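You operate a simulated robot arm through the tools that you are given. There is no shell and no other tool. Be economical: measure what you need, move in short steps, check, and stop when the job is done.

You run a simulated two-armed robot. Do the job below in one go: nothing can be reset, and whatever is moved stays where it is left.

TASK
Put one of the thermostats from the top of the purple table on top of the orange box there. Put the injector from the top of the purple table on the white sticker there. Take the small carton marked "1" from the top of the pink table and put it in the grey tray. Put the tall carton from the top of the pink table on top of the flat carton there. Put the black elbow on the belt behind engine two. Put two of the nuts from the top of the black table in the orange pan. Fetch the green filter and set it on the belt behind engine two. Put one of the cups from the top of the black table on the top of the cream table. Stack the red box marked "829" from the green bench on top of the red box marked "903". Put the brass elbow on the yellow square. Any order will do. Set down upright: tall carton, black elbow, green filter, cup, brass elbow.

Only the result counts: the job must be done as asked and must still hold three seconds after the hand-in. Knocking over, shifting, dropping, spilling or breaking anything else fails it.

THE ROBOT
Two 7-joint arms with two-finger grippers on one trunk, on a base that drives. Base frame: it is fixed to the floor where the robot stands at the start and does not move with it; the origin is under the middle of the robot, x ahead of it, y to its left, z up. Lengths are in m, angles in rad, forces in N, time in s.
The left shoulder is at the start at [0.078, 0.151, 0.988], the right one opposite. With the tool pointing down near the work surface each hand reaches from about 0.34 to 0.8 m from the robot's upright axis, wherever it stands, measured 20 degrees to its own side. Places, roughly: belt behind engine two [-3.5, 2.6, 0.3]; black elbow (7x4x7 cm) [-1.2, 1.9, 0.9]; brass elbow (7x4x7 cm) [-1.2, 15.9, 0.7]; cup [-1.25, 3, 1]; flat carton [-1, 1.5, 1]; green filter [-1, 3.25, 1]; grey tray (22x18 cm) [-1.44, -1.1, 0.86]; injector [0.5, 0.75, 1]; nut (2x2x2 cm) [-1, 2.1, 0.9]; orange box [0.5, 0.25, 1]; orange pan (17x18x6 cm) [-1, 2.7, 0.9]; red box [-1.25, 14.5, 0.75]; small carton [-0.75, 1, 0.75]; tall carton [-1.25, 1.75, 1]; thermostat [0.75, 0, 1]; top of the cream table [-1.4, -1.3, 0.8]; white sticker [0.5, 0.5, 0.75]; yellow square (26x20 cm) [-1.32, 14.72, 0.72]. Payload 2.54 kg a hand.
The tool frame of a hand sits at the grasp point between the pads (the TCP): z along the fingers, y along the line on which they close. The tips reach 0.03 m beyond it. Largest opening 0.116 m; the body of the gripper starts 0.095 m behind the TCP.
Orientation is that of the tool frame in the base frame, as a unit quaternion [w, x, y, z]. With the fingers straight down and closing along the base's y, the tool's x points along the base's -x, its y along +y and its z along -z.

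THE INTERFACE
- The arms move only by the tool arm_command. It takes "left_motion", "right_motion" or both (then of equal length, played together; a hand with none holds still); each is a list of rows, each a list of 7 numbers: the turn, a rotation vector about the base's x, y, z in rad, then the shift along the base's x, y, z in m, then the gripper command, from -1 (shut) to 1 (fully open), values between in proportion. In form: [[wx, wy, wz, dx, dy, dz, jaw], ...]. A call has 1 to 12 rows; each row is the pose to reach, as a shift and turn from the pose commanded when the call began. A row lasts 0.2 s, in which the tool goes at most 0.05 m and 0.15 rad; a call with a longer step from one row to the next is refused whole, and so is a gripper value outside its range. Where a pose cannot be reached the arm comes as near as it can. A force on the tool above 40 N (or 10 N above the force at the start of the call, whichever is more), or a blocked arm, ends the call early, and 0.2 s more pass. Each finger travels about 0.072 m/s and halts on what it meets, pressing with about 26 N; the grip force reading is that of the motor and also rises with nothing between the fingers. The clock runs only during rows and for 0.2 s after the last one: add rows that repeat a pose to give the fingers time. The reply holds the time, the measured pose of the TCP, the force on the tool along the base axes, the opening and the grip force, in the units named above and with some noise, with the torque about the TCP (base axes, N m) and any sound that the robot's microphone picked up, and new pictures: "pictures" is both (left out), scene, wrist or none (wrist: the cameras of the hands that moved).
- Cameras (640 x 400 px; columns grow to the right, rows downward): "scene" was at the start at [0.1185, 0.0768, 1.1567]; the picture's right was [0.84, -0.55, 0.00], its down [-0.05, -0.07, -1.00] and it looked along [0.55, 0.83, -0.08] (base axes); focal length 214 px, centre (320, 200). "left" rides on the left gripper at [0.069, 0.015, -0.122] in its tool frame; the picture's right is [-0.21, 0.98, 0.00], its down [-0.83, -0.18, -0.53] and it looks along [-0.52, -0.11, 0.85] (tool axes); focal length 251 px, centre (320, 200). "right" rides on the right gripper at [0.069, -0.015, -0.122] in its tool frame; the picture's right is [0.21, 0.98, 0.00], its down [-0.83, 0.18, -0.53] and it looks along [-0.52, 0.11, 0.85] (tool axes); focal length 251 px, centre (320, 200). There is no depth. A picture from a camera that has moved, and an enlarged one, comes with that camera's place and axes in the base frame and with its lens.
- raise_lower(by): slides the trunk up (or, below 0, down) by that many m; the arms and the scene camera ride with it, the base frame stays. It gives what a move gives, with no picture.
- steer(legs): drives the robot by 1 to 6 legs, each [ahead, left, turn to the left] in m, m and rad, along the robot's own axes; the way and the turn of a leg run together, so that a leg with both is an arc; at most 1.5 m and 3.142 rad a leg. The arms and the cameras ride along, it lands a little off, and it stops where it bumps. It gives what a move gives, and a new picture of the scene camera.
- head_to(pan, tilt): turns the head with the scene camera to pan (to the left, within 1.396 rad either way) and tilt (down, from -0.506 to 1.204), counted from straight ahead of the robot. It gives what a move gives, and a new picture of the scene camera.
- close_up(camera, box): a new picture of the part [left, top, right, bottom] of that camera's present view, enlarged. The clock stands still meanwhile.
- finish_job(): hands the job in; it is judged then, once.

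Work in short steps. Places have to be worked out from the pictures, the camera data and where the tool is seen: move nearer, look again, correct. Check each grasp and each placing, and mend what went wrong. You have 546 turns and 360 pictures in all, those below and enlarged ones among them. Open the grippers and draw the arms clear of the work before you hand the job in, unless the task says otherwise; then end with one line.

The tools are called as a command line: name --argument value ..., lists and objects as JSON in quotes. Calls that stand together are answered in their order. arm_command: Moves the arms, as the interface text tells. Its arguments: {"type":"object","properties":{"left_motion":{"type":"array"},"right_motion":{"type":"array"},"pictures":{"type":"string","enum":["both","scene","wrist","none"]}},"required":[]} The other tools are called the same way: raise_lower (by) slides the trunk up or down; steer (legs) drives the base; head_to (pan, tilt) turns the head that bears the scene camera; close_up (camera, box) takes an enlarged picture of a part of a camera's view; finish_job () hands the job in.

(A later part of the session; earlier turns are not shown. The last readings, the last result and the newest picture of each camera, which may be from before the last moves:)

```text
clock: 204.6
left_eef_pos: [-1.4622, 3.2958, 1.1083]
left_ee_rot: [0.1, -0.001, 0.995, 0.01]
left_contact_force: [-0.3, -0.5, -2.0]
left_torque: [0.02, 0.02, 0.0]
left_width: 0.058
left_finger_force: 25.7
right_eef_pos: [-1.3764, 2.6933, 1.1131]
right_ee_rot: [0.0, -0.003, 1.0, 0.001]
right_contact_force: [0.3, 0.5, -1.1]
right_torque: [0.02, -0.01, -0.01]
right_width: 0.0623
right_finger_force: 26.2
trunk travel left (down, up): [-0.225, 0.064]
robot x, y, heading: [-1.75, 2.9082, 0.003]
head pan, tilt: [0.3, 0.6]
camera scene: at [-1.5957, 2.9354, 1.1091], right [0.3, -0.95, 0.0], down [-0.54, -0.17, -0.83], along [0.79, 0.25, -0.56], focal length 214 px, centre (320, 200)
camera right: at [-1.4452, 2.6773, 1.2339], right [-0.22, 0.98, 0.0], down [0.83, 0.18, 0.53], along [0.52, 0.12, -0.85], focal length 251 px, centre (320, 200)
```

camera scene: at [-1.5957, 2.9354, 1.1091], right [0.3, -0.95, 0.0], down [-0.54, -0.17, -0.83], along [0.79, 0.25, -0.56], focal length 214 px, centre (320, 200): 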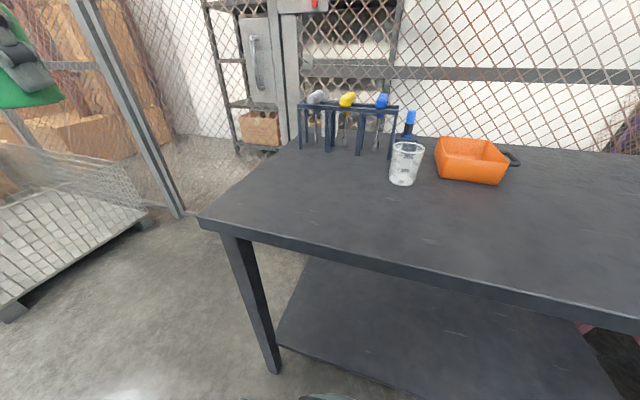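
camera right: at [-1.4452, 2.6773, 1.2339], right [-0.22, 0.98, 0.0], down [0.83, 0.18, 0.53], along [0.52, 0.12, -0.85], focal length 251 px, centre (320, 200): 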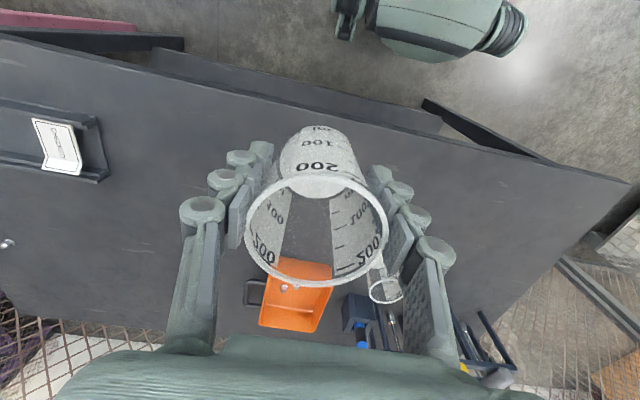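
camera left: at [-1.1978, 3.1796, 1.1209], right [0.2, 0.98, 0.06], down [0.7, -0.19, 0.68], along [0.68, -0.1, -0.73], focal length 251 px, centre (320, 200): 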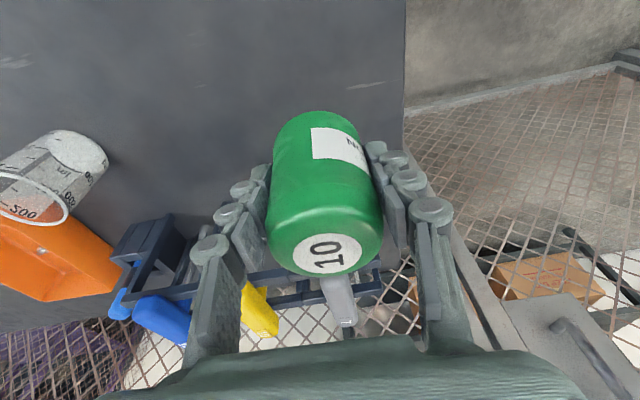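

Both items are held. I drive south along the aisle to the cream table: back off, slide right, turn right to face −y, then come up to it.

steer --legs '[[-0.12, 0, 0], [0, -1.49, 0], [0, -1.48, 0], [0, 0, -1.575], [0, 0.37, 0], [0.38, 0, 0]]'

head_to --pan -0.2 --tilt 0.55

```text
clock: 243.4
left_eef_pos: [-1.0872, -0.7185, 1.1088]
left_ee_rot: [0.077, 0.703, 0.704, -0.064]
left_contact_force: [1.1, 0.6, -2.6]
left_torque: [0.02, 0.0, -0.03]
left_width: 0.0578
left_finger_force: 26.0
right_eef_pos: [-1.6906, -0.8007, 1.113]
right_ee_rot: [-0.001, 0.707, 0.707, 0.001]
right_contact_force: [0.0, -0.7, -0.2]
right_torque: [0.03, 0.0, 0.0]
right_width: 0.0621
right_finger_force: 25.3
trunk travel left (down, up): [-0.225, 0.064]
robot x, y, heading: [-1.473, -0.4318, -1.565]
head pan, tilt: [0.3, 0.6]
camera scene: at [-1.449, -0.5825, 1.109], right [-0.95, -0.3, 0.0], down [-0.17, 0.54, -0.82], along [0.25, -0.79, -0.57], focal length 214 px, centre (320, 200)
```

scene: 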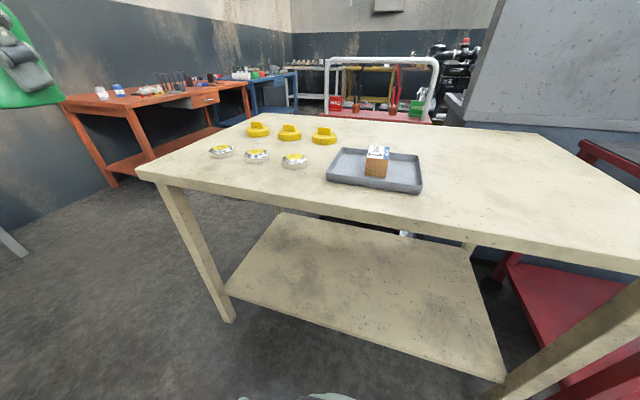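

```text
clock: 244.3
left_eef_pos: [-1.0878, -0.7186, 1.1086]
left_ee_rot: [0.078, 0.703, 0.704, -0.064]
left_contact_force: [-0.2, 0.6, -2.2]
left_torque: [0.02, -0.02, 0.02]
left_width: 0.0579
left_finger_force: 26.0
right_eef_pos: [-1.6913, -0.8011, 1.113]
right_ee_rot: [-0.001, 0.707, 0.707, 0.001]
right_contact_force: [-0.6, -0.4, -1.1]
right_torque: [0.01, -0.05, -0.02]
right_width: 0.0624
right_finger_force: 25.8
trunk travel left (down, up): [-0.225, 0.064]
robot x, y, heading: [-1.4724, -0.4298, -1.574]
head pan, tilt: [-0.201, 0.55]
camera scene: at [-1.4929, -0.5858, 1.1136], right [-0.98, 0.2, 0.0], down [0.1, 0.51, -0.85], along [-0.17, -0.84, -0.52], focal length 214 px, centre (320, 200)
```

scene: 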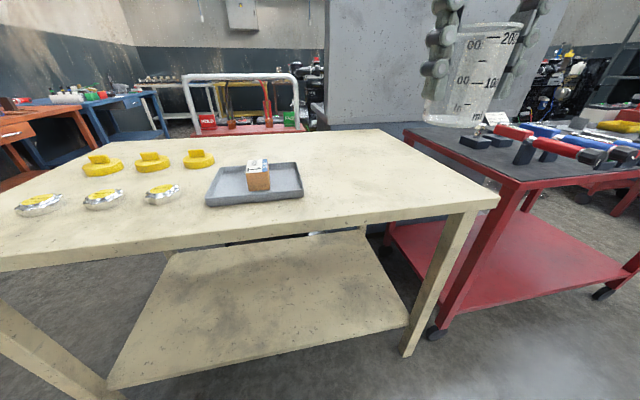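

A free spot right of the tray is at (−1.68, −1.08). I move the cup there and lower to just above.

arm_command --right_motion '[[0, 0, 0, 0.002, -0.045, 0, -1], [0, 0, 0, 0.004, -0.09, 0, -1], [0, 0, 0, 0.006, -0.135, 0, -1], [0, 0, 0, 0.008, -0.18, -0.01, -1], [0, 0, 0, 0.01, -0.225, -0.03, -1], [0, 0, 0, 0.01, -0.26, -0.06, -1], [0, 0, 0, 0.01, -0.278, -0.1, -1], [0, 0, 0, 0.01, -0.278, -0.145, -1], [0, 0, 0, 0.01, -0.278, -0.185, -1], [0, 0, 0, 0.01, -0.278, -0.195, -1]]' --pictures "both"

```text
clock: 246.6
left_eef_pos: [-1.0882, -0.7184, 1.1087]
left_ee_rot: [0.077, 0.704, 0.703, -0.064]
left_contact_force: [-0.5, 0.3, -2.6]
left_torque: [0.04, 0.03, 0.01]
left_width: 0.0577
left_finger_force: 26.2
right_eef_pos: [-1.6808, -1.0796, 0.9174]
right_ee_rot: [-0.001, 0.707, 0.707, 0.001]
right_contact_force: [0.3, 0.0, -1.3]
right_torque: [-0.01, -0.01, -0.01]
right_width: 0.0622
right_finger_force: 26.0
trunk travel left (down, up): [-0.225, 0.064]
robot x, y, heading: [-1.4737, -0.4313, -1.574]
head pan, tilt: [-0.201, 0.55]
camera scene: at [-1.493, -0.5858, 1.1136], right [-0.98, 0.2, 0.0], down [0.1, 0.51, -0.85], along [-0.17, -0.84, -0.52], focal length 214 px, centre (320, 200)
camera right: at [-1.6963, -1.0104, 1.0389], right [0.98, 0.22, 0.0], down [0.18, -0.83, 0.53], along [0.12, -0.52, -0.85], focal length 251 px, centre (320, 200)
```

scene: 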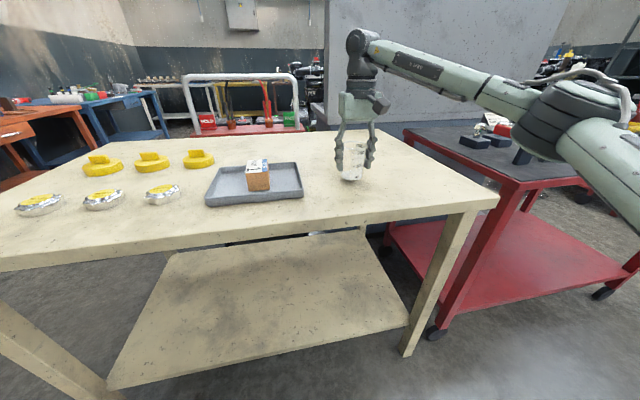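
right: 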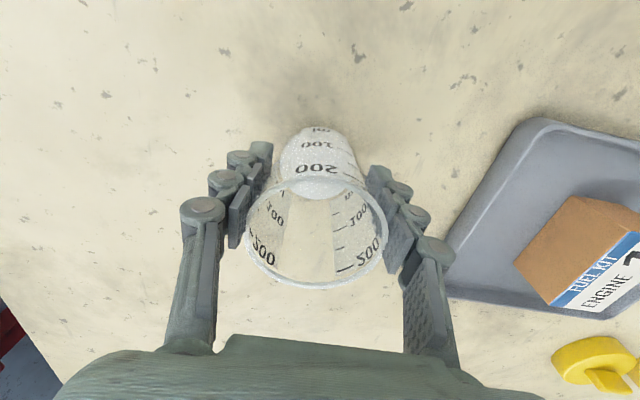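

Position is good. I lower in small steps to contact.

arm_command --right_motion '[[0, 0, 0, 0, 0, -0.006, -1], [0, 0, 0, 0, 0, -0.01, -1], [0, 0, 0, 0, 0, -0.013, -1], [0, 0, 0, 0, 0, -0.015, -1]]' --pictures "none"

```text
clock: 247.6
left_eef_pos: [-1.0879, -0.7178, 1.1075]
left_ee_rot: [0.078, 0.703, 0.704, -0.064]
left_contact_force: [0.7, 0.2, -1.9]
left_torque: [0.0, 0.0, -0.01]
left_width: 0.0579
left_finger_force: 25.2
right_eef_pos: [-1.6812, -1.0786, 0.9032]
right_ee_rot: [0.0, 0.707, 0.708, 0.0]
right_contact_force: [0.5, 0.1, -0.5]
right_torque: [0.01, -0.02, 0.01]
right_width: 0.0624
right_finger_force: 26.2
trunk travel left (down, up): [-0.225, 0.064]
robot x, y, heading: [-1.4755, -0.431, -1.571]
head pan, tilt: [-0.201, 0.55]
```

arm_command --right_motion '[[0, 0, 0, 0, 0, -0.002, -1], [0, 0, 0, 0, 0, -0.004, -1], [0, 0, 0, 0, 0, -0.006, -1]]' --pictures "wrist"

```text
clock: 248.3
left_eef_pos: [-1.0887, -0.7177, 1.1089]
left_ee_rot: [0.078, 0.703, 0.704, -0.065]
left_contact_force: [-0.3, 0.6, -2.7]
left_torque: [0.01, 0.0, 0.01]
left_width: 0.0578
left_finger_force: 26.2
right_eef_pos: [-1.6808, -1.0785, 0.8997]
right_ee_rot: [0.002, 0.707, 0.707, -0.001]
right_contact_force: [-1.4, -3.9, 17.8]
right_torque: [-0.13, 0.0, -0.04]
right_width: 0.0625
right_finger_force: 26.0
trunk travel left (down, up): [-0.225, 0.064]
robot x, y, heading: [-1.4763, -0.4277, -1.566]
head pan, tilt: [-0.201, 0.55]
camera right: at [-1.6957, -1.0097, 1.0202], right [0.98, 0.21, 0.0], down [0.18, -0.82, 0.54], along [0.12, -0.52, -0.84], focal length 251 px, centre (320, 200)
```

right: 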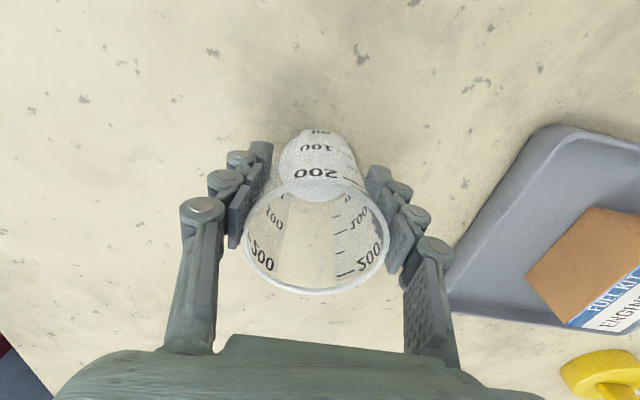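

Contact (18 N). I ease up 2 mm, open evenly, and rise straight up.

arm_command --right_motion '[[0, 0, 0, 0, 0, 0.002, 0.2], [0, 0, 0, 0, 0, 0.002, 0.8], [0, 0, 0, 0, 0, 0.002, 1], [0, 0, 0, 0, 0, 0.002, 1], [0, 0, 0, 0, 0, 0.04, 1], [0, 0, 0, 0, 0, 0.085, 1], [0, 0, 0, 0, 0, 0.13, 1], [0, 0, 0, 0, 0.04, 0.15, 1], [0, 0, 0, 0, 0.085, 0.17, 1]]' --pictures "both"

```text
clock: 250.3
left_eef_pos: [-1.0873, -0.7174, 1.1081]
left_ee_rot: [0.077, 0.704, 0.703, -0.063]
left_contact_force: [-0.1, -0.4, -2.8]
left_torque: [-0.04, 0.0, -0.01]
left_width: 0.058
left_finger_force: 25.9
right_eef_pos: [-1.6794, -0.992, 1.0675]
right_ee_rot: [0.0, 0.707, 0.707, 0.0]
right_contact_force: [0.1, 0.3, 0.4]
right_torque: [-0.04, -0.03, 0.0]
right_width: 0.1162
right_finger_force: 0.0
trunk travel left (down, up): [-0.225, 0.064]
robot x, y, heading: [-1.4753, -0.4298, -1.572]
head pan, tilt: [-0.201, 0.55]
camera scene: at [-1.4929, -0.5851, 1.1137], right [-0.98, 0.2, 0.0], down [0.1, 0.51, -0.85], along [-0.17, -0.84, -0.52], focal length 214 px, centre (320, 200)
camera right: at [-1.695, -0.9241, 1.1884], right [0.98, 0.22, 0.0], down [0.18, -0.83, 0.53], along [0.12, -0.52, -0.85], focal length 251 px, centre (320, 200)
```

scene: 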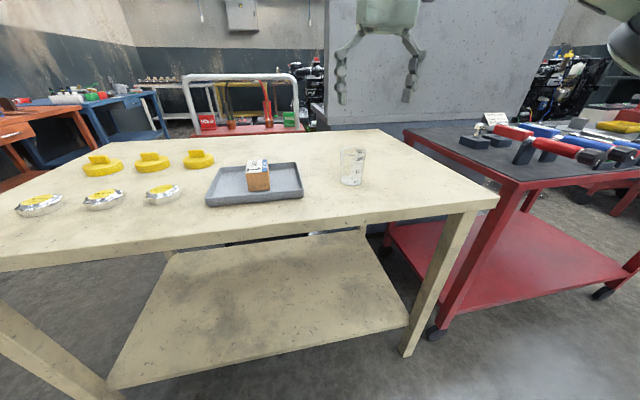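
right: 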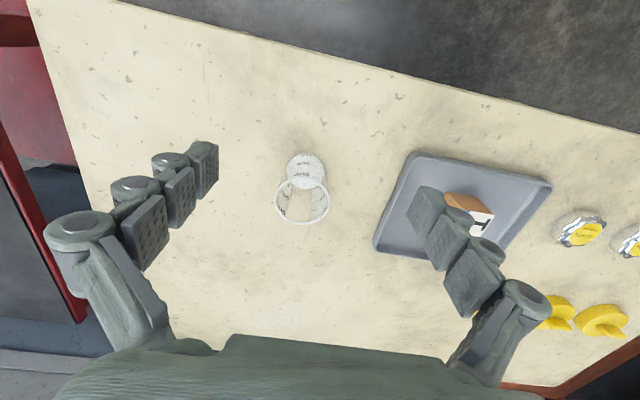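

The cup stands upright. I retract the right hand.

arm_command --right_motion '[[0, 0, 0, 0, 0.045, 0.01, 1], [0, 0, 0, 0, 0.09, 0.02, 1], [0, 0, 0, 0, 0.135, 0.03, 1], [0, 0, 0, 0, 0.18, 0.04, 1], [0, 0, 0, 0, 0.19, 0.05, 1]]' --pictures "none"

steer --legs '[[-0.38, 0, 0], [0, -0.39, 0], [0, 0, 1.571], [0, 1.49, 0], [0, 0.5, 0], [0.1, 0, 0]]'

head_to --pan 0.0 --tilt 0.6

```text
clock: 251.6
left_eef_pos: [-1.0864, -0.7187, 1.1088]
left_ee_rot: [0.077, 0.703, 0.704, -0.064]
left_contact_force: [0.6, 0.0, -2.7]
left_torque: [-0.01, 0.01, -0.01]
left_width: 0.0579
left_finger_force: 26.4
right_eef_pos: [-1.6808, -0.8039, 1.1168]
right_ee_rot: [0.001, 0.707, 0.707, 0.002]
right_contact_force: [0.3, 0.8, 0.5]
right_torque: [-0.02, 0.03, 0.01]
right_width: 0.116
right_finger_force: 0.0
trunk travel left (down, up): [-0.225, 0.064]
robot x, y, heading: [-1.475, -0.4262, -1.569]
head pan, tilt: [-0.201, 0.55]
```

```text
clock: 281.6
left_eef_pos: [-1.4985, 2.3318, 1.1076]
left_ee_rot: [0.099, -0.005, 0.995, 0.01]
left_contact_force: [0.8, 0.1, -2.2]
left_torque: [-0.03, 0.08, 0.0]
left_width: 0.0578
left_finger_force: 25.8
right_eef_pos: [-1.4063, 1.7394, 1.1163]
right_ee_rot: [0.0, -0.005, 1.0, 0.0]
right_contact_force: [0.6, -0.3, -0.1]
right_torque: [-0.01, 0.07, -0.01]
right_width: 0.116
right_finger_force: 0.0
trunk travel left (down, up): [-0.225, 0.064]
robot x, y, heading: [-1.784, 1.9406, 0.017]
head pan, tilt: [-0.201, 0.55]
camera scene: at [-1.6264, 1.9252, 1.1134], right [-0.19, -0.98, 0.0], down [-0.51, 0.1, -0.85], along [0.84, -0.16, -0.52], focal length 214 px, centre (320, 200)
```

scene: 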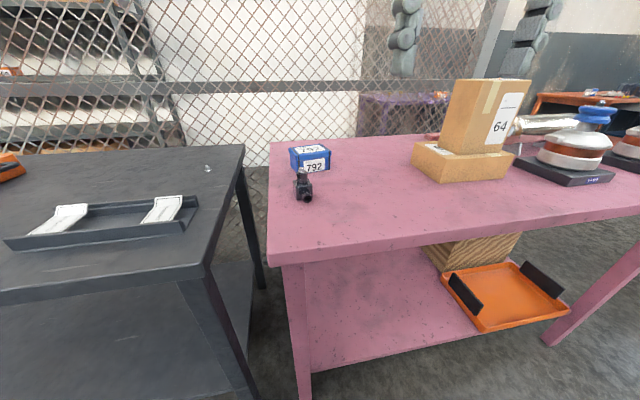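

```text
clock: 282.3
left_eef_pos: [-1.499, 2.3314, 1.1083]
left_ee_rot: [0.1, -0.006, 0.995, 0.01]
left_contact_force: [0.0, -0.2, -1.6]
left_torque: [-0.02, 0.0, 0.04]
left_width: 0.058
left_finger_force: 26.3
right_eef_pos: [-1.4062, 1.7402, 1.1165]
right_ee_rot: [0.0, -0.006, 1.0, 0.001]
right_contact_force: [-0.5, 0.2, 0.1]
right_torque: [-0.02, 0.02, 0.04]
right_width: 0.1162
right_finger_force: 0.1
trunk travel left (down, up): [-0.225, 0.064]
robot x, y, heading: [-1.7825, 1.9413, 0.014]
head pan, tilt: [0.0, 0.6]
camera scene: at [-1.6269, 1.9431, 1.1091], right [0.01, -1.0, 0.0], down [-0.56, -0.01, -0.83], along [0.83, 0.01, -0.56], focal length 214 px, centre (320, 200)
```

scene: 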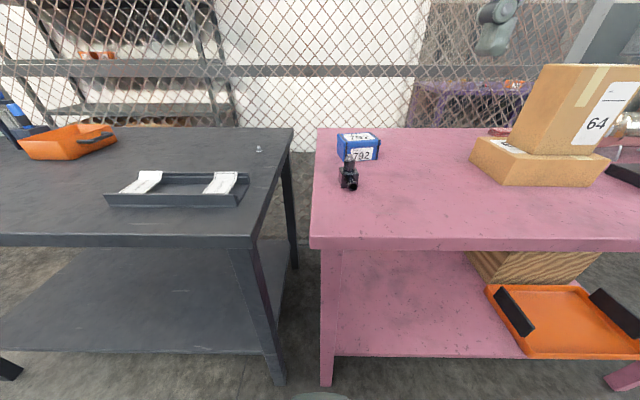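

close_up --camera "scene" --box '[310, 120, 410, 210]'

close_up --camera "right" --box '[300, 200, 620, 400]'

```text
4.44 times, centred on (360, 165) of scene
camera zoom: at [-1.6269, 1.9431, 1.1091], right [0.01, -1.0, 0.0], down [-0.56, -0.01, -0.83], along [0.83, 0.01, -0.56], focal length 953 px, centre (142, 356)
```

zoom: 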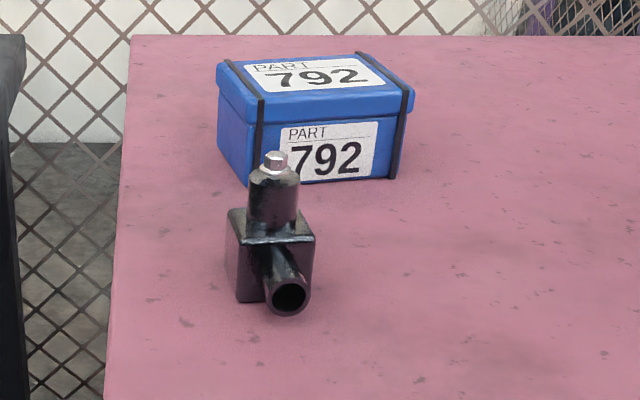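

```text
2.00 times, centred on (460, 300) of right
camera zoom: at [-1.4748, 1.7229, 1.2379], right [-0.23, 0.97, 0.0], down [0.82, 0.19, 0.53], along [0.52, 0.12, -0.85], focal length 503 px, centre (40, 0)
```

zoom: 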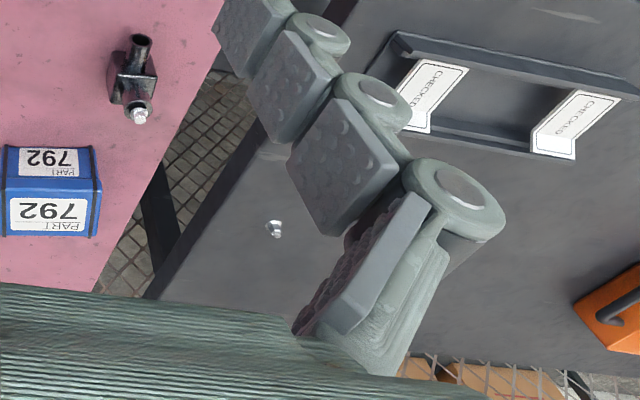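

The black elbow stands with its upright pipe at about (−1.172, 1.878), body 4 cm wide in y. I bring the right hand over it.

arm_command --right_motion '[[0, 0, 0, 0.04, 0.023, 0, 1], [0, 0, 0, 0.08, 0.046, 0, 1], [0, 0, 0, 0.12, 0.07, -0.01, 1], [0, 0, 0, 0.16, 0.094, -0.02, 1], [0, 0, 0, 0.2, 0.118, -0.04, 1], [0, 0, 0, 0.234, 0.138, -0.07, 1], [0, 0, 0, 0.234, 0.138, -0.11, 1]]' --pictures "wrist"

```text
refused: row 5 steps farther than a row can; nothing moved
```

arm_command --right_motion '[[0, 0, 0, 0.04, 0.023, 0, 1], [0, 0, 0, 0.08, 0.046, 0, 1], [0, 0, 0, 0.12, 0.07, -0.01, 1], [0, 0, 0, 0.16, 0.094, -0.02, 1], [0, 0, 0, 0.2, 0.118, -0.035, 1], [0, 0, 0, 0.234, 0.138, -0.06, 1], [0, 0, 0, 0.234, 0.138, -0.105, 1]]' --pictures "wrist"

```text
clock: 283.9
left_eef_pos: [-1.4995, 2.3303, 1.1074]
left_ee_rot: [0.1, -0.005, 0.995, 0.01]
left_contact_force: [0.0, -0.1, -2.3]
left_torque: [-0.01, 0.04, 0.03]
left_width: 0.0578
left_finger_force: 25.7
right_eef_pos: [-1.1734, 1.8791, 1.0105]
right_ee_rot: [-0.001, -0.005, 1.0, 0.001]
right_contact_force: [0.8, 0.4, -0.2]
right_torque: [-0.01, 0.0, 0.01]
right_width: 0.1159
right_finger_force: 0.0
trunk travel left (down, up): [-0.225, 0.064]
robot x, y, heading: [-1.7854, 1.938, 0.014]
head pan, tilt: [0.0, 0.6]
camera right: at [-1.2422, 1.8616, 1.1318], right [-0.23, 0.97, 0.0], down [0.82, 0.19, 0.53], along [0.52, 0.12, -0.85], focal length 251 px, centre (320, 200)
```

right: 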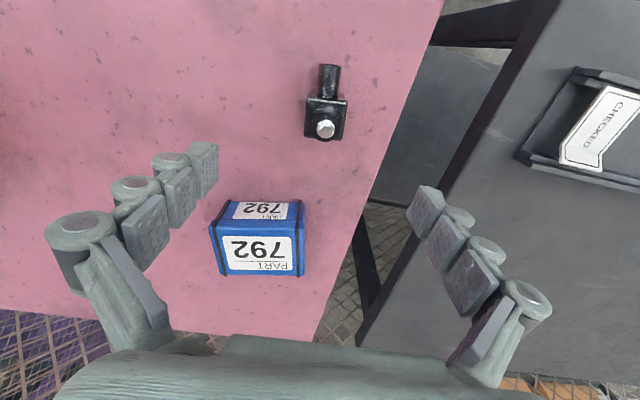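

Elbow centre is (−1.184, 1.880). I descend to z 0.888 and close on the body.

arm_command --right_motion '[[0, 0, 0, -0.011, 0.001, -0.04, 1], [0, 0, 0, -0.011, 0.001, -0.08, 1], [0, 0, 0, -0.011, 0.001, -0.115, 1], [0, 0, 0, -0.011, 0.001, -0.122, 1], [0, 0, 0, -0.011, 0.001, -0.122, -0.2], [0, 0, 0, -0.011, 0.001, -0.122, -1], [0, 0, 0, -0.011, 0.001, -0.122, -1], [0, 0, 0, -0.011, 0.001, -0.122, -1], [0, 0, 0, -0.011, 0.001, -0.122, -1]]' --pictures "wrist"

```text
clock: 285.9
left_eef_pos: [-1.4983, 2.3313, 1.1084]
left_ee_rot: [0.101, -0.005, 0.995, 0.01]
left_contact_force: [0.2, 1.2, -2.2]
left_torque: [0.01, 0.02, -0.03]
left_width: 0.0574
left_finger_force: 26.4
right_eef_pos: [-1.1844, 1.8796, 0.8885]
right_ee_rot: [0.0, -0.006, 1.0, 0.0]
right_contact_force: [0.8, 0.1, 1.0]
right_torque: [0.01, 0.05, 0.02]
right_width: 0.0397
right_finger_force: 25.9
trunk travel left (down, up): [-0.225, 0.064]
robot x, y, heading: [-1.7827, 1.9406, 0.014]
head pan, tilt: [0.0, 0.6]
camera right: at [-1.2527, 1.8626, 1.0112], right [-0.23, 0.97, 0.0], down [0.82, 0.19, 0.53], along [0.52, 0.12, -0.85], focal length 251 px, centre (320, 200)
```

right: 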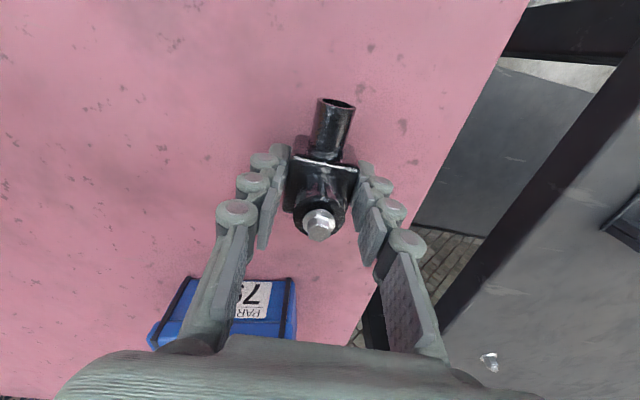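

Gripped on the 4 cm body. I lift and draw back to travel pose.

arm_command --right_motion '[[0, 0, 0, 0, 0, 0.045, -1], [0, 0, 0, 0, 0, 0.09, -1], [0, 0, 0, -0.01, 0, 0.135, -1], [0, 0, 0, -0.03, -0.02, 0.175, -1], [0, 0, 0, -0.06, -0.04, 0.205, -1], [0, 0, 0, -0.095, -0.065, 0.22, -1], [0, 0, 0, -0.135, -0.09, 0.225, -1], [0, 0, 0, -0.175, -0.115, 0.225, -1], [0, 0, 0, -0.215, -0.14, 0.225, -1]]' --pictures "wrist"

head_to --pan 1.39 --tilt 0.3

```text
clock: 287.9
left_eef_pos: [-1.499, 2.331, 1.1097]
left_ee_rot: [0.1, -0.006, 0.995, 0.011]
left_contact_force: [-0.4, -0.3, -1.7]
left_torque: [0.02, -0.03, 0.04]
left_width: 0.0578
left_finger_force: 26.0
right_eef_pos: [-1.4001, 1.7395, 1.1148]
right_ee_rot: [0.0, -0.006, 1.0, 0.0]
right_contact_force: [-0.3, -0.3, -2.8]
right_torque: [0.03, -0.01, 0.0]
right_width: 0.0395
right_finger_force: 25.5
trunk travel left (down, up): [-0.225, 0.064]
robot x, y, heading: [-1.7836, 1.939, 0.015]
head pan, tilt: [0.0, 0.6]
camera right: at [-1.4692, 1.7222, 1.237], right [-0.23, 0.97, 0.0], down [0.82, 0.19, 0.53], along [0.52, 0.12, -0.85], focal length 251 px, centre (320, 200)
```

right: 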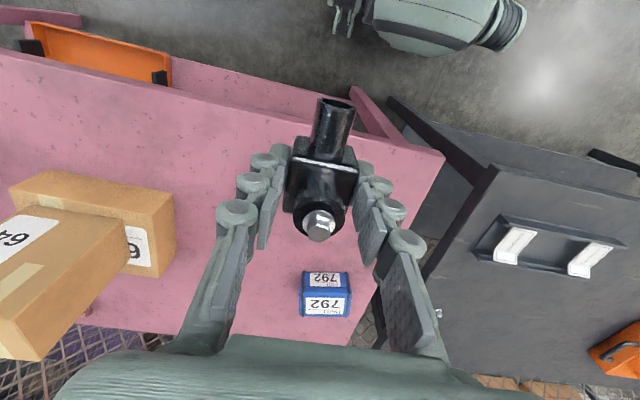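

```text
clock: 289.4
left_eef_pos: [-1.4995, 2.3304, 1.1083]
left_ee_rot: [0.1, -0.005, 0.995, 0.01]
left_contact_force: [-0.2, -0.6, -2.6]
left_torque: [0.01, 0.03, 0.0]
left_width: 0.0576
left_finger_force: 26.3
right_eef_pos: [-1.3987, 1.7396, 1.1145]
right_ee_rot: [-0.001, -0.006, 1.0, 0.0]
right_contact_force: [-0.6, 0.3, -2.8]
right_torque: [-0.02, 0.02, -0.01]
right_width: 0.0396
right_finger_force: 26.4
trunk travel left (down, up): [-0.225, 0.064]
robot x, y, heading: [-1.7841, 1.9447, 0.013]
head pan, tilt: [1.389, 0.3]
camera scene: at [-1.6993, 2.0339, 1.1365], right [0.99, -0.17, 0.0], down [-0.05, -0.29, -0.96], along [0.16, 0.94, -0.3], focal length 214 px, centre (320, 200)
```

scene: 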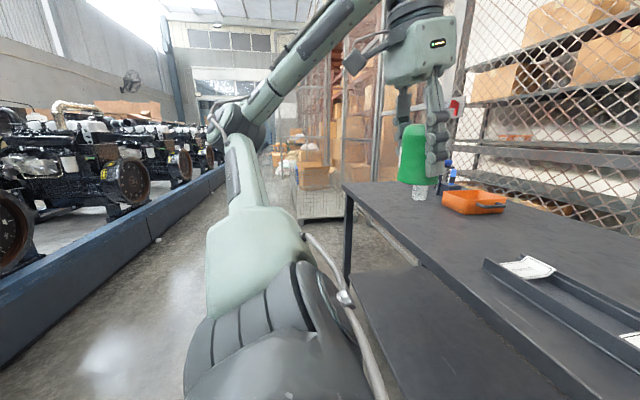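

Both the filter (left) and elbow (right) are held. I back into the aisle's middle and turn around to face the belt.

steer --legs '[[-0.38, 0, 0], [0, 0, 1.57], [0, 0, 1.56]]'

head_to --pan 0.0 --tilt 0.25

```text
clock: 299.7
left_eef_pos: [-2.4517, 1.5458, 1.1088]
left_ee_rot: [0.01, 0.995, 0.005, -0.099]
left_contact_force: [-0.2, -0.6, -2.2]
left_torque: [-0.02, -0.01, 0.0]
left_width: 0.0571
left_finger_force: 26.1
right_eef_pos: [-2.5527, 2.1371, 1.1157]
right_ee_rot: [0.0, 1.0, 0.007, 0.001]
right_contact_force: [-0.2, -0.2, -2.9]
right_torque: [-0.01, -0.02, 0.0]
right_width: 0.0393
right_finger_force: 26.7
trunk travel left (down, up): [-0.225, 0.064]
robot x, y, heading: [-2.1678, 1.9376, -3.127]
head pan, tilt: [1.389, 0.3]
camera scene: at [-2.2526, 1.8441, 1.1365], right [-0.99, 0.17, 0.0], down [0.05, 0.29, -0.96], along [-0.16, -0.94, -0.3], focal length 214 px, centre (320, 200)
```

scene: 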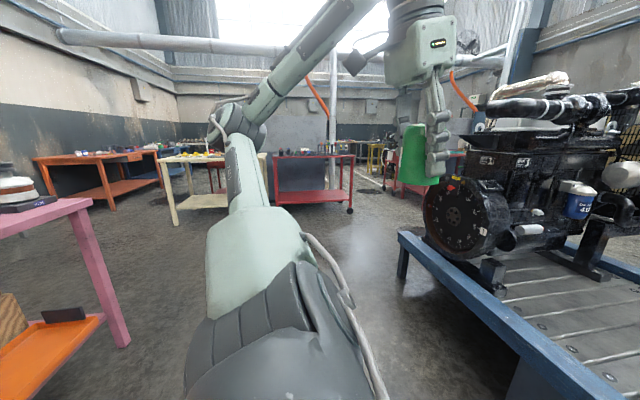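

```text
clock: 301.2
left_eef_pos: [-2.4535, 1.5461, 1.1078]
left_ee_rot: [0.01, 0.995, 0.005, -0.1]
left_contact_force: [0.1, 0.1, -2.5]
left_torque: [0.01, -0.03, -0.02]
left_width: 0.0575
left_finger_force: 26.0
right_eef_pos: [-2.5527, 2.1376, 1.1142]
right_ee_rot: [0.0, 1.0, 0.006, 0.001]
right_contact_force: [0.4, 1.4, -4.6]
right_torque: [-0.03, 0.01, 0.03]
right_width: 0.0395
right_finger_force: 26.6
trunk travel left (down, up): [-0.225, 0.064]
robot x, y, heading: [-2.1694, 1.9378, -3.127]
head pan, tilt: [0.0, 0.25]
camera scene: at [-2.3304, 1.9348, 1.1412], right [-0.01, 1.0, 0.0], down [0.25, 0.0, -0.97], along [-0.97, -0.01, -0.25], focal length 214 px, centre (320, 200)
```

scene: 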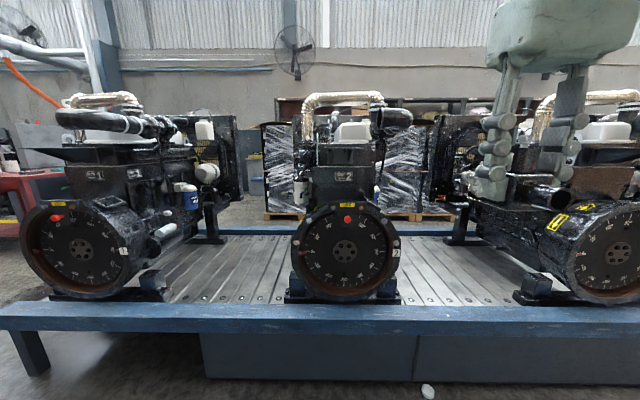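

Engine two is straight ahead (y≈2.0), engine three to its right (y≈3.4); the gap between them around y 2.65 matches the hint. I slide right in front of that gap and a bit closer.

steer --legs '[[0, -0.7, -0.014], [0.25, 0, 0]]'

head_to --pan 0.0 --tilt 0.6

```text
clock: 309.8
left_eef_pos: [-2.7134, 2.2482, 1.1075]
left_ee_rot: [0.01, 0.995, -0.001, -0.099]
left_contact_force: [-0.3, 0.1, -1.8]
left_torque: [-0.02, -0.01, 0.02]
left_width: 0.0574
left_finger_force: 25.9
right_eef_pos: [-2.8055, 2.8411, 1.1147]
right_ee_rot: [0.0, 1.0, -0.001, 0.002]
right_contact_force: [0.0, 0.8, -3.4]
right_torque: [0.0, -0.02, 0.02]
right_width: 0.0393
right_finger_force: 25.9
trunk travel left (down, up): [-0.225, 0.064]
robot x, y, heading: [-2.4193, 2.6336, 3.141]
head pan, tilt: [0.0, 0.25]
camera scene: at [-2.5855, 2.635, 1.1411], right [0.0, 1.0, 0.0], down [0.25, 0.0, -0.97], along [-0.97, 0.0, -0.25], focal length 214 px, centre (320, 200)
```

scene: 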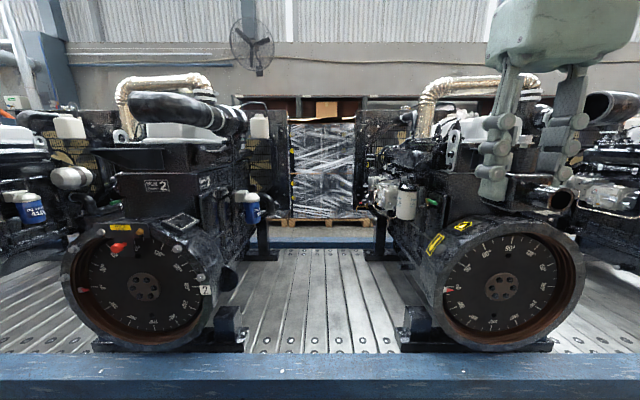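

```text
clock: 310.6
left_eef_pos: [-2.7126, 2.2478, 1.109]
left_ee_rot: [0.009, 0.995, -0.001, -0.1]
left_contact_force: [-0.1, -0.4, -2.0]
left_torque: [0.02, 0.03, 0.0]
left_width: 0.0574
left_finger_force: 26.2
right_eef_pos: [-2.8039, 2.8414, 1.1146]
right_ee_rot: [0.0, 1.0, -0.001, 0.001]
right_contact_force: [0.3, -0.4, -3.6]
right_torque: [0.01, -0.02, -0.03]
right_width: 0.0396
right_finger_force: 26.4
trunk travel left (down, up): [-0.225, 0.064]
robot x, y, heading: [-2.424, 2.6352, 3.141]
head pan, tilt: [0.0, 0.6]
camera scene: at [-2.58, 2.635, 1.1091], right [0.0, 1.0, 0.0], down [0.56, 0.0, -0.83], along [-0.83, 0.0, -0.56], focal length 214 px, centre (320, 200)
```

scene: 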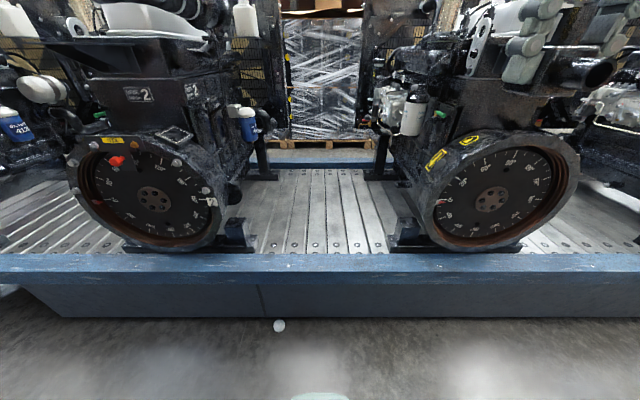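

The gap at belt level spans y≈2.3…3.0, belt starts at x≈−3.28 behind the blue rail (front −3.16). I drive ahead 0.3 and lower the trunk.

steer --legs '[[0.31, -0.02, 0]]'

head_to --pan 0.0 --tilt 0.9

```text
clock: 312.7
left_eef_pos: [-3.0243, 2.2684, 1.1095]
left_ee_rot: [0.01, 0.995, -0.002, -0.1]
left_contact_force: [-0.3, 0.7, -2.7]
left_torque: [0.02, -0.04, 0.0]
left_width: 0.0574
left_finger_force: 25.3
right_eef_pos: [-3.117, 2.861, 1.1145]
right_ee_rot: [0.0, 1.0, -0.001, 0.002]
right_contact_force: [-1.1, -0.4, -3.7]
right_torque: [-0.03, -0.03, 0.01]
right_width: 0.0394
right_finger_force: 26.3
trunk travel left (down, up): [-0.225, 0.064]
robot x, y, heading: [-2.7313, 2.6558, 3.141]
head pan, tilt: [0.0, 0.6]
camera scene: at [-2.8915, 2.6551, 1.1089], right [0.0, 1.0, 0.0], down [0.57, 0.0, -0.82], along [-0.82, 0.0, -0.57], focal length 214 px, centre (320, 200)
```

scene: 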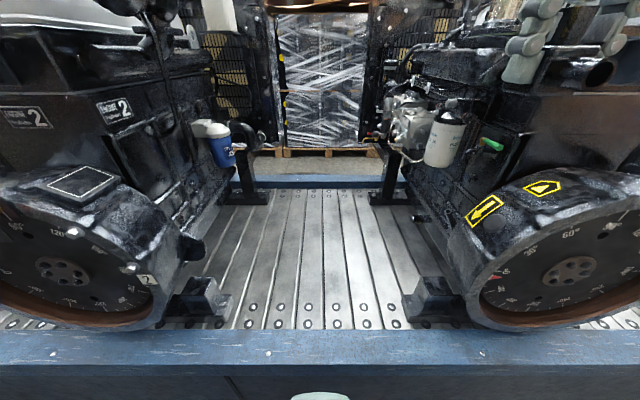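

```text
clock: 313.5
left_eef_pos: [-3.0246, 2.2683, 1.1082]
left_ee_rot: [0.009, 0.995, -0.001, -0.101]
left_contact_force: [0.5, -0.1, -2.3]
left_torque: [0.01, -0.01, 0.0]
left_width: 0.057
left_finger_force: 25.7
right_eef_pos: [-3.1147, 2.8617, 1.1148]
right_ee_rot: [0.0, 1.0, 0.0, 0.0]
right_contact_force: [0.5, -0.8, -3.4]
right_torque: [0.01, -0.01, 0.0]
right_width: 0.0393
right_finger_force: 26.3
trunk travel left (down, up): [-0.225, 0.064]
robot x, y, heading: [-2.7351, 2.6541, 3.139]
head pan, tilt: [0.0, 0.901]
camera scene: at [-2.8782, 2.655, 1.0843], right [0.0, 1.0, 0.0], down [0.78, 0.0, -0.62], along [-0.62, 0.0, -0.78], focal length 214 px, centre (320, 200)
```

scene: 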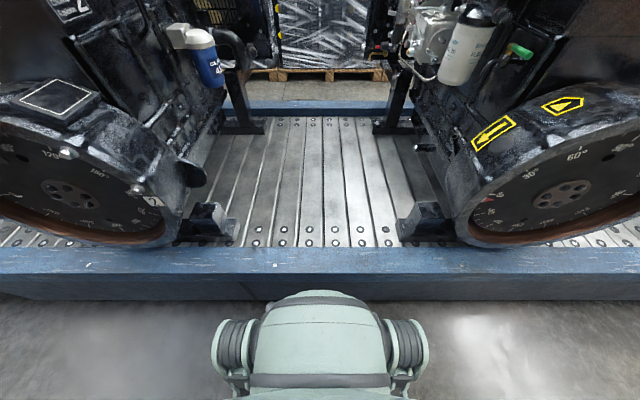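

Base is about as close as it can get. I lower the trunk 0.2 m so the arms can reach down to the belt.

raise_lower --by -0.2

head_to --pan 0.0 --tilt 0.7

```text
clock: 315.7
left_eef_pos: [-3.0235, 2.2685, 0.9085]
left_ee_rot: [0.009, 0.995, -0.001, -0.1]
left_contact_force: [-0.3, 0.2, -0.8]
left_torque: [0.0, 0.0, 0.03]
left_width: 0.0573
left_finger_force: 25.8
right_eef_pos: [-3.1144, 2.8607, 0.9145]
right_ee_rot: [0.0, 1.0, -0.001, 0.001]
right_contact_force: [0.8, 0.4, -2.6]
right_torque: [-0.02, 0.0, -0.03]
right_width: 0.0396
right_finger_force: 26.1
trunk travel left (down, up): [-0.025, 0.264]
robot x, y, heading: [-2.7341, 2.6542, 3.146]
head pan, tilt: [0.0, 0.901]
```

```text
clock: 316.4
left_eef_pos: [-3.0234, 2.2682, 0.909]
left_ee_rot: [0.009, 0.995, -0.001, -0.1]
left_contact_force: [0.0, -0.2, -1.7]
left_torque: [0.0, -0.04, -0.01]
left_width: 0.0571
left_finger_force: 26.2
right_eef_pos: [-3.1154, 2.8609, 0.9163]
right_ee_rot: [-0.001, 1.0, -0.001, 0.001]
right_contact_force: [0.2, -0.4, -3.8]
right_torque: [0.0, -0.02, 0.01]
right_width: 0.0395
right_finger_force: 26.2
trunk travel left (down, up): [-0.025, 0.264]
robot x, y, heading: [-2.7353, 2.6554, 3.143]
head pan, tilt: [0.0, 0.7]
camera scene: at [-2.8876, 2.655, 0.9003], right [0.0, 1.0, 0.0], down [0.64, 0.0, -0.76], along [-0.76, 0.0, -0.64], focal length 214 px, centre (320, 200)
```

scene: 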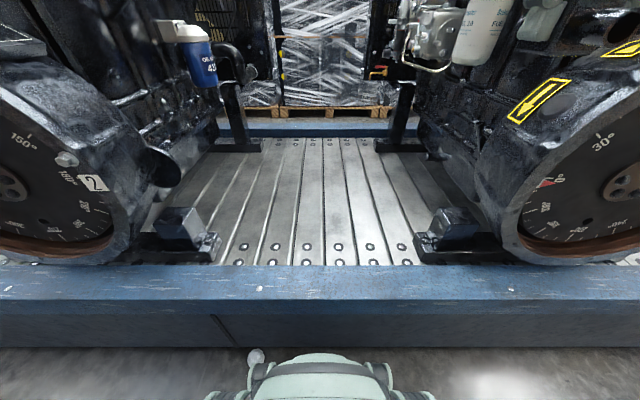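

Vertical parallax gives the belt at z≈0.30, gap clear between y 2.33 and 2.96. I move the left hand (filter) above (−3.41, 2.53).

arm_command --left_motion '[[0, 0, 0, -0.03, 0.036, 0, -1], [0, 0, 0, -0.06, 0.072, 0, -1], [0, 0, 0, -0.09, 0.108, -0.01, -1], [0, 0, 0, -0.125, 0.138, -0.02, -1], [0, 0, 0, -0.16, 0.168, -0.03, -1], [0, 0, 0, -0.2, 0.195, -0.04, -1], [0, 0, 0, -0.24, 0.215, -0.06, -1], [0, 0, 0, -0.28, 0.232, -0.08, -1], [0, 0, 0, -0.32, 0.248, -0.1, -1], [0, 0, 0, -0.355, 0.262, -0.125, -1], [0, 0, 0, -0.387, 0.262, -0.16, -1], [0, 0, 0, -0.387, 0.262, -0.2, -1]]' --pictures "both"

```text
clock: 319.0
left_eef_pos: [-3.3802, 2.5004, 0.7042]
left_ee_rot: [0.01, 0.995, -0.001, -0.1]
left_contact_force: [-0.6, 0.0, -3.5]
left_torque: [0.02, -0.01, 0.02]
left_width: 0.057
left_finger_force: 25.9
left hand out of reach, approached as far as the arm can: row 9, 10, 11, 12
right_eef_pos: [-3.1155, 2.8599, 0.9143]
right_ee_rot: [0.001, 1.0, -0.001, 0.001]
right_contact_force: [-0.3, -0.6, -3.6]
right_torque: [0.02, -0.05, 0.01]
right_width: 0.0394
right_finger_force: 26.2
trunk travel left (down, up): [-0.025, 0.264]
robot x, y, heading: [-2.7352, 2.6553, 3.141]
head pan, tilt: [0.0, 0.7]
camera scene: at [-2.8879, 2.655, 0.9003], right [0.0, 1.0, 0.0], down [0.64, 0.0, -0.76], along [-0.76, 0.0, -0.64], focal length 214 px, centre (320, 200)
camera left: at [-3.2883, 2.4864, 0.8097], right [-0.21, -0.98, 0.06], down [-0.7, 0.19, 0.68], along [-0.68, 0.1, -0.73], focal length 251 px, centre (320, 200)
```

scene: 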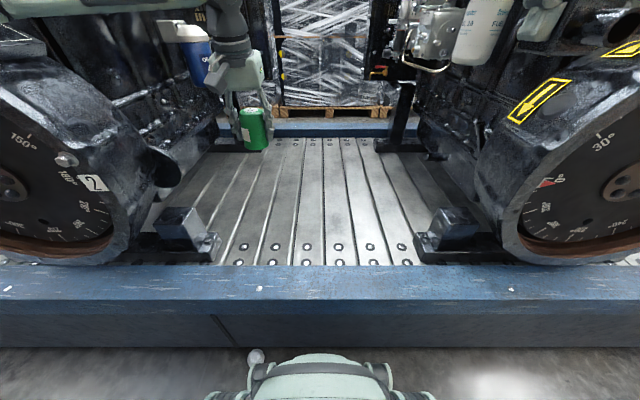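
left: 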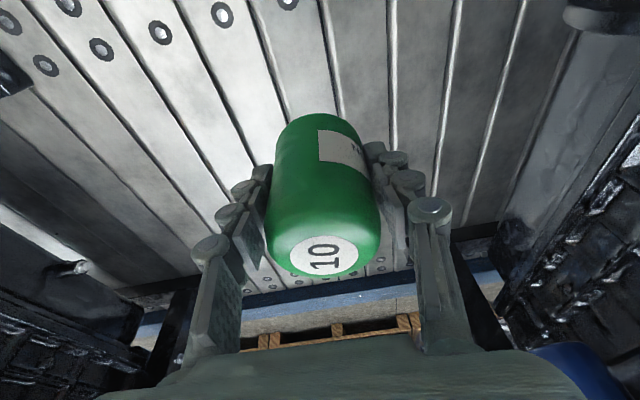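

The hand holds at (−3.38, 2.50, 0.70). I lower it straight toward the belt in steps.

arm_command --left_motion '[[0, 0, 0, 0, 0.003, -0.045, -1], [0, 0, 0, 0, 0.006, -0.09, -1], [0, 0, 0, 0, 0.01, -0.135, -1], [0, 0, 0, 0, 0.015, -0.18, -1], [0, 0, 0, 0, 0.02, -0.225, -1], [0, 0, 0, 0, 0.025, -0.27, -1], [0, 0, 0, 0, 0.025, -0.3, -1]]' --pictures "both"

```text
clock: 320.6
left_eef_pos: [-3.3258, 2.4643, 0.4691]
left_ee_rot: [0.009, 0.995, -0.002, -0.101]
left_contact_force: [-0.3, -1.2, -0.7]
left_torque: [0.01, -0.02, -0.01]
left_width: 0.0572
left_finger_force: 25.9
left hand out of reach, approached as far as the arm can: row 2, 3, 4, 5, 6, 7
right_eef_pos: [-3.1153, 2.8609, 0.9149]
right_ee_rot: [0.001, 1.0, -0.001, 0.001]
right_contact_force: [0.2, 0.1, -3.8]
right_torque: [0.02, -0.03, -0.02]
right_width: 0.0392
right_finger_force: 26.3
trunk travel left (down, up): [-0.025, 0.264]
robot x, y, heading: [-2.7353, 2.6562, 3.141]
head pan, tilt: [0.0, 0.7]
camera scene: at [-2.8876, 2.6551, 0.9004], right [0.0, 1.0, 0.0], down [0.64, 0.0, -0.76], along [-0.76, 0.0, -0.64], focal length 214 px, centre (320, 200)
camera left: at [-3.2334, 2.451, 0.5749], right [-0.21, -0.98, 0.06], down [-0.7, 0.19, 0.69], along [-0.68, 0.1, -0.73], focal length 251 px, centre (320, 200)
```

scene: 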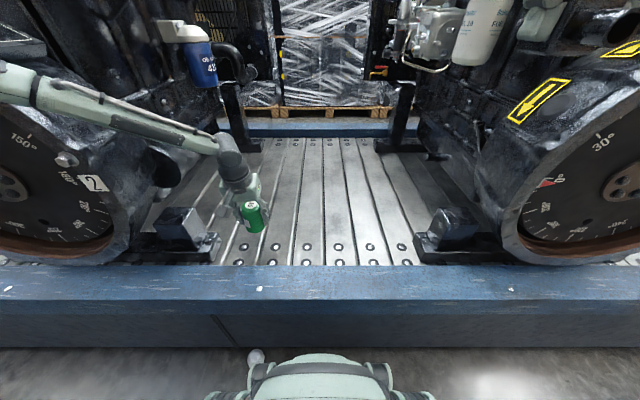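
left: 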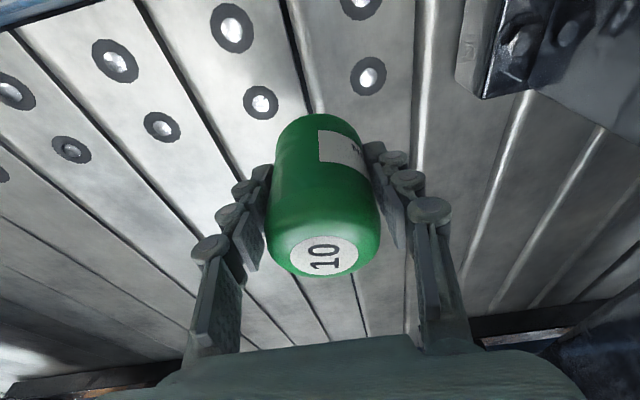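

Reach runs out at this posture. I try yawing the tool clockwise (the filter is round) while lowering, to relieve the wrist.

arm_command --left_motion '[[0, 0, -0.15, 0, 0, 0, -1], [0, 0, -0.3, 0, 0, 0, -1], [0, 0, -0.45, -0.01, 0.01, -0.01, -1], [0, 0, -0.45, -0.02, 0.02, -0.03, -1], [0, 0, -0.45, -0.03, 0.03, -0.06, -1], [0, 0, -0.45, -0.03, 0.03, -0.06, -1]]' --pictures "none"

```text
clock: 322.0
left_eef_pos: [-3.3232, 2.4627, 0.447]
left_ee_rot: [-0.013, 0.969, -0.224, -0.1]
left_contact_force: [-0.2, 0.1, -3.2]
left_torque: [0.0, -0.02, 0.0]
left_width: 0.0573
left_finger_force: 26.1
left hand out of reach, approached as far as the arm can: row 3, 4, 5, 6
right_eef_pos: [-3.1141, 2.861, 0.9148]
right_ee_rot: [0.0, 1.0, -0.001, 0.001]
right_contact_force: [-0.9, -0.3, -3.4]
right_torque: [0.01, -0.03, 0.02]
right_width: 0.0393
right_finger_force: 26.3
trunk travel left (down, up): [-0.025, 0.264]
robot x, y, heading: [-2.7374, 2.6589, 3.144]
head pan, tilt: [0.0, 0.7]
```

Yaw barely helps, so the left arm is limited on its inner side. I raise the hand, and shift the robot right so the target lies on the left arm's outer side.

arm_command --left_motion '[[0, 0, 0.1, 0, 0, 0.045, -1], [0, 0, 0.2, 0, 0, 0.09, -1], [0, 0, 0.3, 0, -0.01, 0.135, -1], [0, 0, 0.45, 0, -0.02, 0.18, -1], [0, 0, 0.45, 0.02, -0.04, 0.22, -1], [0, 0, 0.45, 0.04, -0.06, 0.26, -1]]' --pictures "none"

steer --legs '[[0, -0.22, 0]]'

```text
clock: 323.4
left_eef_pos: [-3.2825, 2.4031, 0.7073]
left_ee_rot: [0.01, 0.995, -0.001, -0.099]
left_contact_force: [-0.7, -0.4, -1.9]
left_torque: [-0.01, -0.02, 0.0]
left_width: 0.0575
left_finger_force: 26.3
right_eef_pos: [-3.1149, 2.8605, 0.9145]
right_ee_rot: [0.0, 1.0, -0.001, 0.002]
right_contact_force: [-0.1, -0.5, -4.7]
right_torque: [0.0, -0.02, -0.01]
right_width: 0.0394
right_finger_force: 26.6
trunk travel left (down, up): [-0.025, 0.264]
robot x, y, heading: [-2.7365, 2.6559, 3.14]
head pan, tilt: [0.0, 0.7]
```

```text
clock: 326.2
left_eef_pos: [-3.2824, 2.62, 0.7078]
left_ee_rot: [0.009, 0.995, 0.0, -0.101]
left_contact_force: [0.5, -0.3, -2.4]
left_torque: [-0.04, -0.04, -0.03]
left_width: 0.0568
left_finger_force: 26.4
right_eef_pos: [-3.1163, 3.0798, 0.9161]
right_ee_rot: [0.0, 1.0, 0.001, 0.0]
right_contact_force: [0.1, 0.1, -3.4]
right_torque: [-0.03, -0.01, -0.01]
right_width: 0.0393
right_finger_force: 26.0
trunk travel left (down, up): [-0.025, 0.264]
robot x, y, heading: [-2.7327, 2.875, -3.134]
head pan, tilt: [0.0, 0.7]
camera scene: at [-2.8877, 2.8745, 0.9004], right [0.0, 1.0, 0.0], down [0.64, 0.0, -0.76], along [-0.76, 0.0, -0.64], focal length 214 px, centre (320, 200)
```

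scene: 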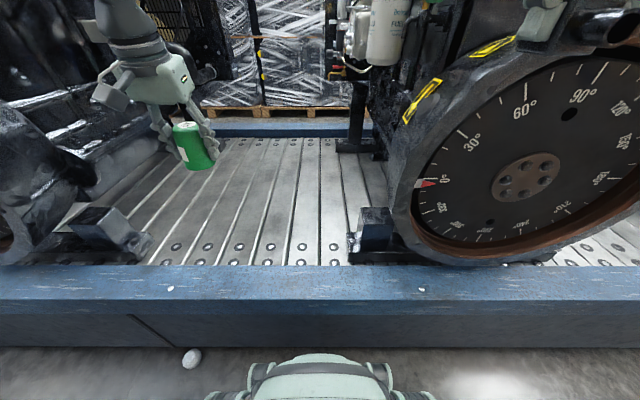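

Now I move the left hand to (−3.38, 2.54) and lower in steps.

arm_command --left_motion '[[0, 0, 0, -0.025, -0.02, -0.03, -1], [0, 0, 0, -0.05, -0.04, -0.06, -1], [0, 0, 0, -0.075, -0.06, -0.09, -1], [0, 0, 0, -0.1, -0.08, -0.12, -1], [0, 0, 0, -0.1, -0.08, -0.165, -1], [0, 0, 0, -0.1, -0.08, -0.21, -1], [0, 0, 0, -0.1, -0.08, -0.25, -1], [0, 0, 0, -0.1, -0.08, -0.29, -1], [0, 0, 0, -0.1, -0.08, -0.32, -1]]' --pictures "both"

```text
clock: 328.2
left_eef_pos: [-3.362, 2.535, 0.4115]
left_ee_rot: [0.009, 0.995, -0.001, -0.1]
left_contact_force: [0.0, -0.4, -2.8]
left_torque: [0.01, 0.02, 0.0]
left_width: 0.057
left_finger_force: 26.3
left hand out of reach, approached as far as the arm can: row 8, 9
right_eef_pos: [-3.1154, 3.0804, 0.9142]
right_ee_rot: [-0.001, 1.0, 0.001, 0.001]
right_contact_force: [0.5, -0.5, -3.6]
right_torque: [0.0, 0.0, -0.02]
right_width: 0.0395
right_finger_force: 25.8
trunk travel left (down, up): [-0.025, 0.264]
robot x, y, heading: [-2.7341, 2.8762, -3.138]
head pan, tilt: [0.0, 0.7]
camera scene: at [-2.8878, 2.8745, 0.9004], right [0.0, 1.0, 0.0], down [0.64, 0.0, -0.76], along [-0.76, 0.0, -0.64], focal length 214 px, centre (320, 200)
camera left: at [-3.2701, 2.5221, 0.5172], right [-0.21, -0.98, 0.06], down [-0.7, 0.19, 0.68], along [-0.68, 0.1, -0.73], focal length 251 px, centre (320, 200)
```

scene: 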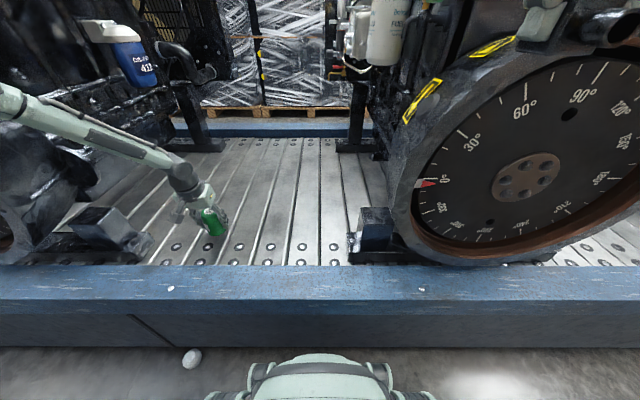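
left: 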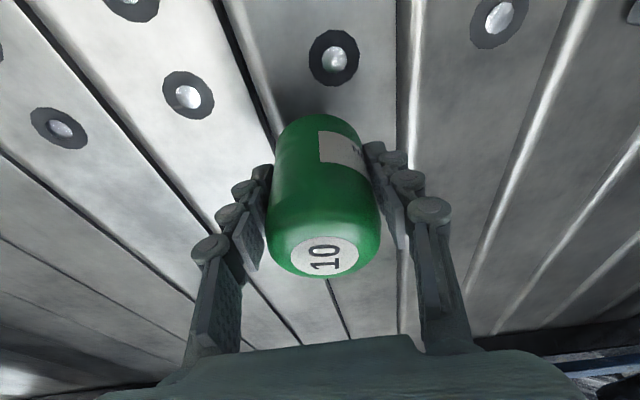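

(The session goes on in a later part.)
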